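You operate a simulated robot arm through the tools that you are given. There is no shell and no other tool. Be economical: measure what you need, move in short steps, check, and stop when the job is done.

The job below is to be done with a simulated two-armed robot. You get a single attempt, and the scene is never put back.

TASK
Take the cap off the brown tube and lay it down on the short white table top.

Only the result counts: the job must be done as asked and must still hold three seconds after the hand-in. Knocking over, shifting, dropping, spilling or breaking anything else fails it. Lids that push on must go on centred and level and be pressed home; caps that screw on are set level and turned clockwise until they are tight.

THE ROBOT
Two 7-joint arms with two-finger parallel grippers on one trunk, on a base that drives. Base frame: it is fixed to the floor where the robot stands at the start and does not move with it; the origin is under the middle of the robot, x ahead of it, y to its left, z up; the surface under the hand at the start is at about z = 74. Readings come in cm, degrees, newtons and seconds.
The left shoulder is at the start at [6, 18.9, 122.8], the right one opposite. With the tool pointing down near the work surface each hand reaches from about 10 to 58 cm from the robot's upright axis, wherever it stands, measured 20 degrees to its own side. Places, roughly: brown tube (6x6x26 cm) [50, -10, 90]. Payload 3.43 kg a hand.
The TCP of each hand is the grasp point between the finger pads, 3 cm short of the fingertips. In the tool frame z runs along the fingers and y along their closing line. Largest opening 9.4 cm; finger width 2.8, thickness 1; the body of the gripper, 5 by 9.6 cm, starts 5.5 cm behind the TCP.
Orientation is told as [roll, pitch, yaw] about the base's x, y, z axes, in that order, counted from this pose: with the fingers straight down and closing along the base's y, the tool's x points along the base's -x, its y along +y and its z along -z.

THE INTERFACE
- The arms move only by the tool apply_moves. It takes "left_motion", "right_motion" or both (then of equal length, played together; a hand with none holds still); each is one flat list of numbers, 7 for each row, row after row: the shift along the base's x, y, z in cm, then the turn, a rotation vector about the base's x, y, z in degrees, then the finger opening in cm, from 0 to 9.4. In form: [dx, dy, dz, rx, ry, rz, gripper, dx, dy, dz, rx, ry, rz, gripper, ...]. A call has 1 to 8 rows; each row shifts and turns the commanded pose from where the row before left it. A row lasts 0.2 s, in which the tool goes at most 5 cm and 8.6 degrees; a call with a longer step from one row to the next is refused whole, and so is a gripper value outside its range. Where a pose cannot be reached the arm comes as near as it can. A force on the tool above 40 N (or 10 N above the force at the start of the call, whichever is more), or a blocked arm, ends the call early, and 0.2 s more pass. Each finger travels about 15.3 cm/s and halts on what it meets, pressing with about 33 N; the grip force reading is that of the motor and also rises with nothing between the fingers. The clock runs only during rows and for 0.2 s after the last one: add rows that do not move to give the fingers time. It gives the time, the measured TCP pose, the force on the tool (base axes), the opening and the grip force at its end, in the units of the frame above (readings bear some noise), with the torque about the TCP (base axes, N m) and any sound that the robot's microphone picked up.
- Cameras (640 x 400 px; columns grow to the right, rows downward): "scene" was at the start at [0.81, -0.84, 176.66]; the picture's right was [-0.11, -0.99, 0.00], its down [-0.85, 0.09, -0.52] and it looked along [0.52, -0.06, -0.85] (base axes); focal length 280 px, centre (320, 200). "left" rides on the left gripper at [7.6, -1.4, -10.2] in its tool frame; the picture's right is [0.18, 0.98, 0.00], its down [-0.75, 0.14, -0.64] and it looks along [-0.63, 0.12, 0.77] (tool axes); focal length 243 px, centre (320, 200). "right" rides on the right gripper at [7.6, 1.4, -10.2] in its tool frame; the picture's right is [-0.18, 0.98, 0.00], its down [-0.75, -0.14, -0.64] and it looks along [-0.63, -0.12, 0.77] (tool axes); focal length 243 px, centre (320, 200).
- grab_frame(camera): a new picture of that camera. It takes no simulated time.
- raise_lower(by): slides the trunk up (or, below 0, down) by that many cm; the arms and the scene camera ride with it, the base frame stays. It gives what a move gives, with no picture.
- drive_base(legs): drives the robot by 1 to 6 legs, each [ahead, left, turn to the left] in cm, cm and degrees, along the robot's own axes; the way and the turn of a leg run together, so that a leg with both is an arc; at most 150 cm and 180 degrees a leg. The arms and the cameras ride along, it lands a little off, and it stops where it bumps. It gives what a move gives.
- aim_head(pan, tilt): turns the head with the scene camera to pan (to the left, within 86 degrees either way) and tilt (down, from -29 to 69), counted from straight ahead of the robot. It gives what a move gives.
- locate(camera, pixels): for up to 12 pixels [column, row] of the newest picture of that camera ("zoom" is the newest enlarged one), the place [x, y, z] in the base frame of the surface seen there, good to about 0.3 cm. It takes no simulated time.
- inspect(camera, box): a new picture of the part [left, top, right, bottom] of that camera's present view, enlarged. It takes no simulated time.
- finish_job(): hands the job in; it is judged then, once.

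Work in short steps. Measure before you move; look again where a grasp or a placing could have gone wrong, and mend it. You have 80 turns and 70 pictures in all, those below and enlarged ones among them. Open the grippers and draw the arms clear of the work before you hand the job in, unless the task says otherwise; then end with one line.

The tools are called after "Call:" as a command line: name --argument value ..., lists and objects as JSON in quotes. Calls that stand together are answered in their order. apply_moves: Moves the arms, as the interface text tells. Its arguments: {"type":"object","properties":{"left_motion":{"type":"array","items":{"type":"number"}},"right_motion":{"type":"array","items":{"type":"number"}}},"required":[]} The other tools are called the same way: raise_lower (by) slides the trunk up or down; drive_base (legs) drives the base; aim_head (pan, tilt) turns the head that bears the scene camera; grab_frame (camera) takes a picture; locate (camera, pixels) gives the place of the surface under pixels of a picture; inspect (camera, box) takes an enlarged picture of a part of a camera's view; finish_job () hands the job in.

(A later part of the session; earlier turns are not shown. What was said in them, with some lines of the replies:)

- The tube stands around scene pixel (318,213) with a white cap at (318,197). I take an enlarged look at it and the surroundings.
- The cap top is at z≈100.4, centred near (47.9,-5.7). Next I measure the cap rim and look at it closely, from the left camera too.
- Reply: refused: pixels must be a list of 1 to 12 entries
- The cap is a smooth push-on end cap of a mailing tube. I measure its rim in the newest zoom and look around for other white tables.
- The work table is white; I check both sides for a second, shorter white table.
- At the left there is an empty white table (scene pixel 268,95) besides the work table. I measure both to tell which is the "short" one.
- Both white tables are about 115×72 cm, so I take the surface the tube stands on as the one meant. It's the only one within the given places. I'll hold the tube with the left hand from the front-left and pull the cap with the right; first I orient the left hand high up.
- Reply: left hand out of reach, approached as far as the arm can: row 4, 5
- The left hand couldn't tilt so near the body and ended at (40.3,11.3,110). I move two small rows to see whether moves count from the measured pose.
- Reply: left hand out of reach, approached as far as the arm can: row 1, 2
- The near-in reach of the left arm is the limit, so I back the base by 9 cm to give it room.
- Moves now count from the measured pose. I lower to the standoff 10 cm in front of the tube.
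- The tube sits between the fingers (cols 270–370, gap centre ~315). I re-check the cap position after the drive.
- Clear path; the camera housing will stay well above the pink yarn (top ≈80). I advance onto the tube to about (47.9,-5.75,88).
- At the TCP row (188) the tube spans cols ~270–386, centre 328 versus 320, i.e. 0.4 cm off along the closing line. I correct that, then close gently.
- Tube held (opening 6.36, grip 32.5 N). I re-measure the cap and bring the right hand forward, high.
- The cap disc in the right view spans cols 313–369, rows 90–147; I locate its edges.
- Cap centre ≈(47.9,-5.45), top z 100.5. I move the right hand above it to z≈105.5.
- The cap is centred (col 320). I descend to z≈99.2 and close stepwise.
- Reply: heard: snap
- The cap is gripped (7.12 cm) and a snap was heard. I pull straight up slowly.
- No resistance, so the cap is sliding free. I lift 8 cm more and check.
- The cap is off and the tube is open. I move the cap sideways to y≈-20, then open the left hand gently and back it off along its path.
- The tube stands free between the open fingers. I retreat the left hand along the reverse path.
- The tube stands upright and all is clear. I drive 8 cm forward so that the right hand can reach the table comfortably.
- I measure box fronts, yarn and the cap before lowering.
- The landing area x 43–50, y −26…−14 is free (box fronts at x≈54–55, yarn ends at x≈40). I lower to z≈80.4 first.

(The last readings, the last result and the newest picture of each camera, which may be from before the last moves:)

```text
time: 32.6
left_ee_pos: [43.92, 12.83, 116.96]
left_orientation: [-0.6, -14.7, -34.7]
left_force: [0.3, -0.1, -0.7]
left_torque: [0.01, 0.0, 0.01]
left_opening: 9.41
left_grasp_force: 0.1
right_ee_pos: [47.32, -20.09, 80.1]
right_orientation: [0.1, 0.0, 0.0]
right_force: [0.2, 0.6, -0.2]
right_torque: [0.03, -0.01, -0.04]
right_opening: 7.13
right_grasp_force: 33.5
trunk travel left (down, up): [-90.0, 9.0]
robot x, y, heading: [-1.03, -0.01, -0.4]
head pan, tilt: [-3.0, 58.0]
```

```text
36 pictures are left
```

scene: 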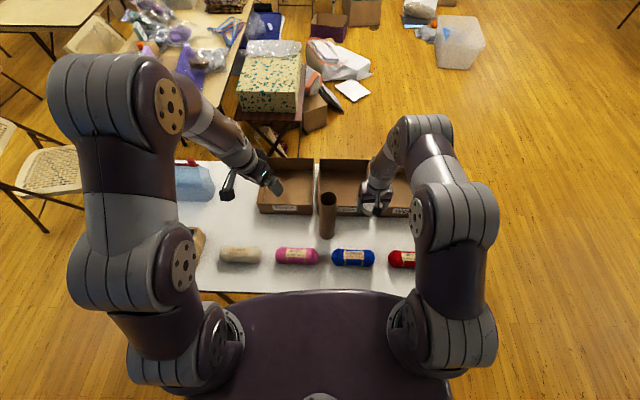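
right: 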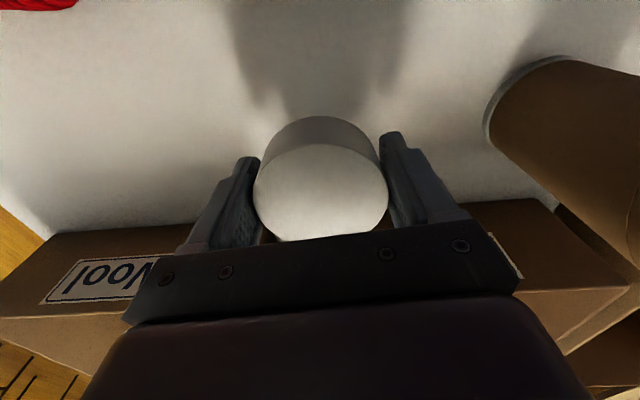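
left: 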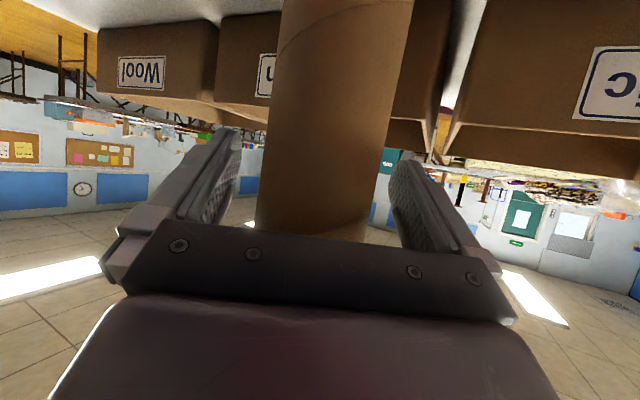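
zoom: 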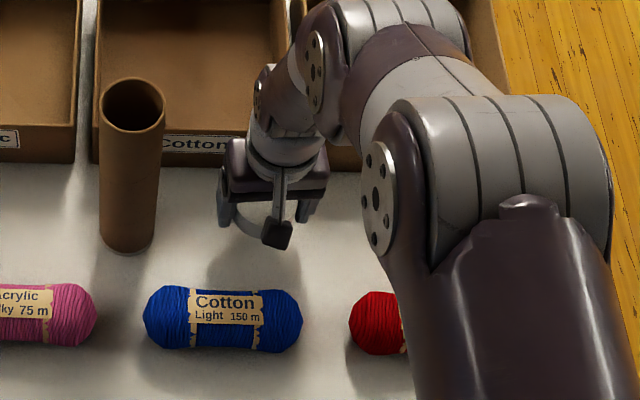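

Clear all round. I lower in small steps to z≈77.2 or until contact.

Call:
apply_moves --right_motion '[0, 0, -1, 0, 0, 0, 6, 0, 0, -0.8, 0, 0, 0, 6, 0, 0, -0.4, 0, 0, 0, 6, 0, 0, -0.3, 0, 0, 0, 6, 0, 0, -0.3, 0, 0, 0, 6, 0, 0, 0, 0, 0, 0, 6]'

Call:
inspect --camera "right" --box '[170, 80, 470, 260]'

```text
time: 34.0
left_ee_pos: [44.05, 12.77, 116.85]
left_orientation: [-0.8, -14.7, -34.6]
left_force: [0.3, 0.2, -0.2]
left_torque: [0.0, 0.01, 0.0]
left_opening: 9.39
left_grasp_force: 0.2
right_ee_pos: [47.19, -20.2, 77.37]
right_orientation: [0.0, 0.0, -0.1]
right_force: [0.6, -0.6, -0.1]
right_torque: [0.0, 0.01, -0.02]
right_opening: 7.12
right_grasp_force: 33.1
trunk travel left (down, up): [-90.0, 9.0]
robot x, y, heading: [-1.05, -0.05, -0.4]
head pan, tilt: [-3.0, 58.0]
```

```text
2.13 times, centred on (320, 170) of right
```

zoom: 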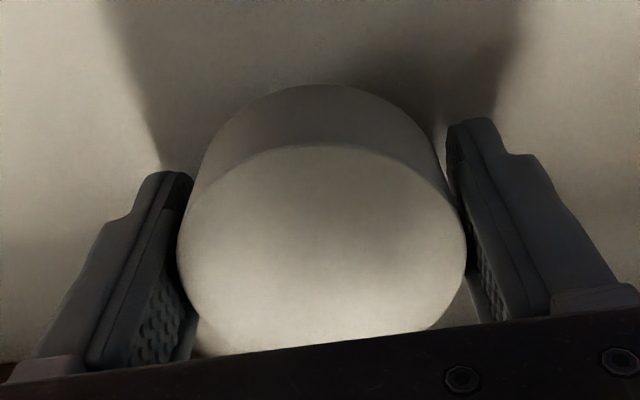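

Still no contact; the tips should be a few millimetres above the table. I go on down in 0.15 cm steps.

Call:
apply_moves --right_motion '[0, 0, -0.15, 0, 0, 0, 6, 0, 0, -0.15, 0, 0, 0, 6, 0, 0, 0, 0, 0, 0, 6]'

```text
time: 34.8
left_ee_pos: [43.99, 12.82, 116.98]
left_orientation: [-0.7, -14.7, -34.6]
left_force: [0.8, 0.4, -0.2]
left_torque: [0.0, 0.02, -0.01]
left_opening: 9.41
left_grasp_force: 0.0
right_ee_pos: [47.02, -20.15, 77.12]
right_orientation: [0.1, 0.0, -0.1]
right_force: [-0.4, 0.6, 0.0]
right_torque: [0.02, -0.03, 0.0]
right_opening: 7.14
right_grasp_force: 33.0
trunk travel left (down, up): [-90.0, 9.0]
robot x, y, heading: [-1.13, -0.16, -0.3]
head pan, tilt: [-3.0, 58.0]
```

Essentially at the table. I open the fingers gently and look.

Call:
apply_moves --right_motion '[0, 0, 0, 0, 0, 0, 7.3, 0, 0, 0, 0, 0, 0, 7.8, 0, 0, 0, 0, 0, 0, 8.6, 0, 0, 0, 0, 0, 0, 9.4, 0, 0, 0, 0, 0, 0, 9.4]'

Call:
grab_frame --camera "right"

```text
time: 36.0
left_ee_pos: [43.95, 12.82, 117.04]
left_orientation: [-0.7, -14.6, -34.7]
left_force: [0.7, 0.2, -0.1]
left_torque: [0.02, 0.01, 0.02]
left_opening: 9.37
left_grasp_force: 0.1
right_ee_pos: [47.17, -20.23, 77.07]
right_orientation: [0.1, 0.0, -0.2]
right_force: [0.0, 0.2, -0.8]
right_torque: [-0.03, -0.02, 0.0]
right_opening: 9.41
right_grasp_force: 0.0
trunk travel left (down, up): [-90.0, 9.0]
robot x, y, heading: [-1.03, -0.55, 0.0]
head pan, tilt: [-3.0, 58.0]
```

```text
34 pictures are left
```

right: 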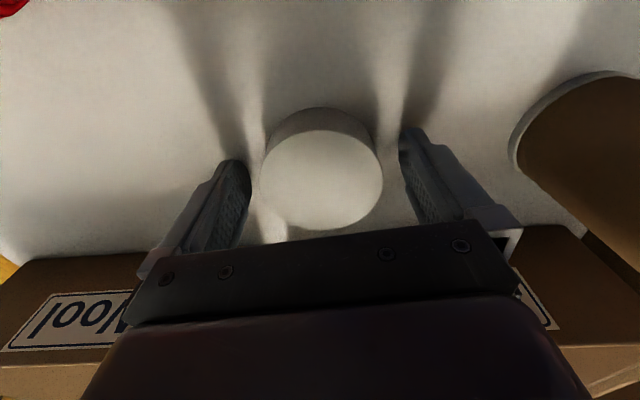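

The cap lies flat and free between the fingers. I raise the hand straight up and back.

Call:
apply_moves --right_motion '[0, 0, 2, 0, 0, 0, 9.4, 0, 0, 4, 0, 0, 0, 9.4, 0, 0, 4.5, 0, 0, 0, 9.4, 0, 0, 4.5, 0, 0, 0, 9.4, 0, 0, 4.5, 0, 0, 0, 9.4, 0, 0, 4.5, 0, 0, 0, 9.4, 0, 0, 4.5, 0, 0, 0, 9.4, -3, 0, 4, 0, 0, 0, 9.4]'

Call:
apply_moves --right_motion '[-3, -2, 3, 0, 0, 0, 9.4, -3, -2, 3, 0, 0, 0, 9.4, -3, -1, 1, 0, 0, 0, 9.4, 0, 0, 0, 0, 0, 0, 9.4]'

Call:
grab_frame --camera "scene"

Call:
inspect --camera "scene" --box '[280, 160, 420, 270]'

Call:
grab_frame --camera "right"

```text
time: 37.8
left_ee_pos: [43.85, 12.82, 116.97]
left_orientation: [-0.6, -14.8, -34.6]
left_force: [-0.7, -0.1, 0.1]
left_torque: [0.02, 0.01, 0.02]
left_opening: 9.4
left_grasp_force: 0.0
right_ee_pos: [43.9, -20.07, 110.05]
right_orientation: [0.0, -0.1, -0.1]
right_force: [0.8, -0.1, -0.3]
right_torque: [0.04, -0.02, 0.01]
right_opening: 9.39
right_grasp_force: 0.1
trunk travel left (down, up): [-90.0, 9.0]
robot x, y, heading: [-1.09, 0.02, -0.3]
head pan, tilt: [-3.0, 58.0]
```

```text
time: 38.8
left_ee_pos: [43.92, 12.92, 117.07]
left_orientation: [-0.7, -14.7, -34.6]
left_force: [-0.4, -1.0, -0.3]
left_torque: [0.03, 0.0, 0.0]
left_opening: 9.4
left_grasp_force: 0.0
right_ee_pos: [35.25, -25.35, 116.68]
right_orientation: [0.0, 0.0, -0.2]
right_force: [-0.7, 0.3, -0.1]
right_torque: [0.03, 0.01, 0.0]
right_opening: 9.4
right_grasp_force: 0.1
trunk travel left (down, up): [-90.0, 9.0]
robot x, y, heading: [-1.03, -0.25, 0.2]
head pan, tilt: [-3.0, 58.0]
```

```text
33 pictures are left
```

scene: 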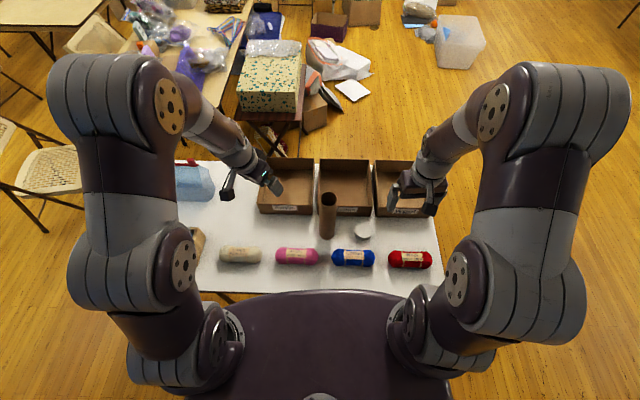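

```text
3.64 times, centred on (350, 215) of scene
```

zoom: 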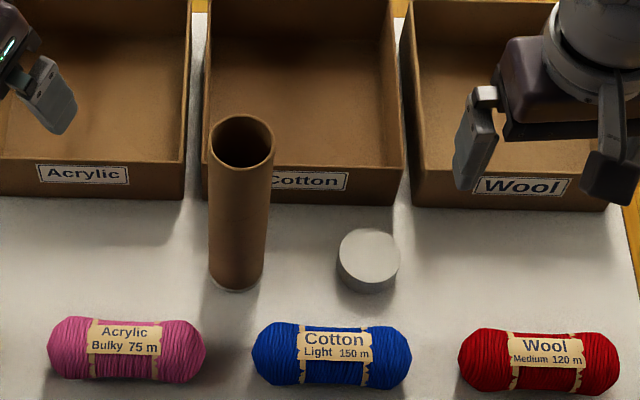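

```text
31 pictures are left
```

right: 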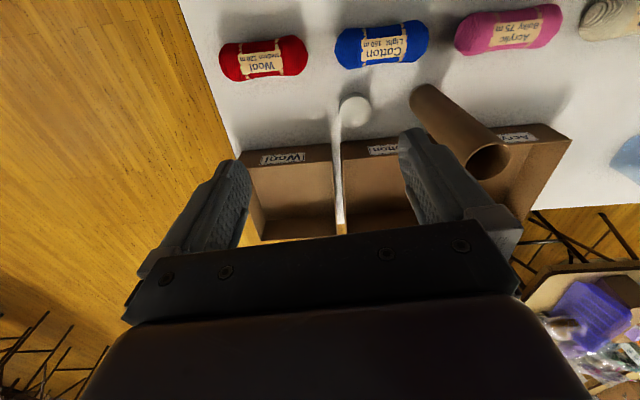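

The tube stands upright and open, and the cap lies flat on the white table at about scene pixel (363,230). Both grippers are open and clear, nothing else has moved, so I hand in.

Call:
finish_job

```text
The job is handed in.
```

I took the cap off the brown tube and laid it flat on the white table the tube stands on. I took that as the "short white table top", although a second, empty white table of about the same size stands roughly 3 m to the left.
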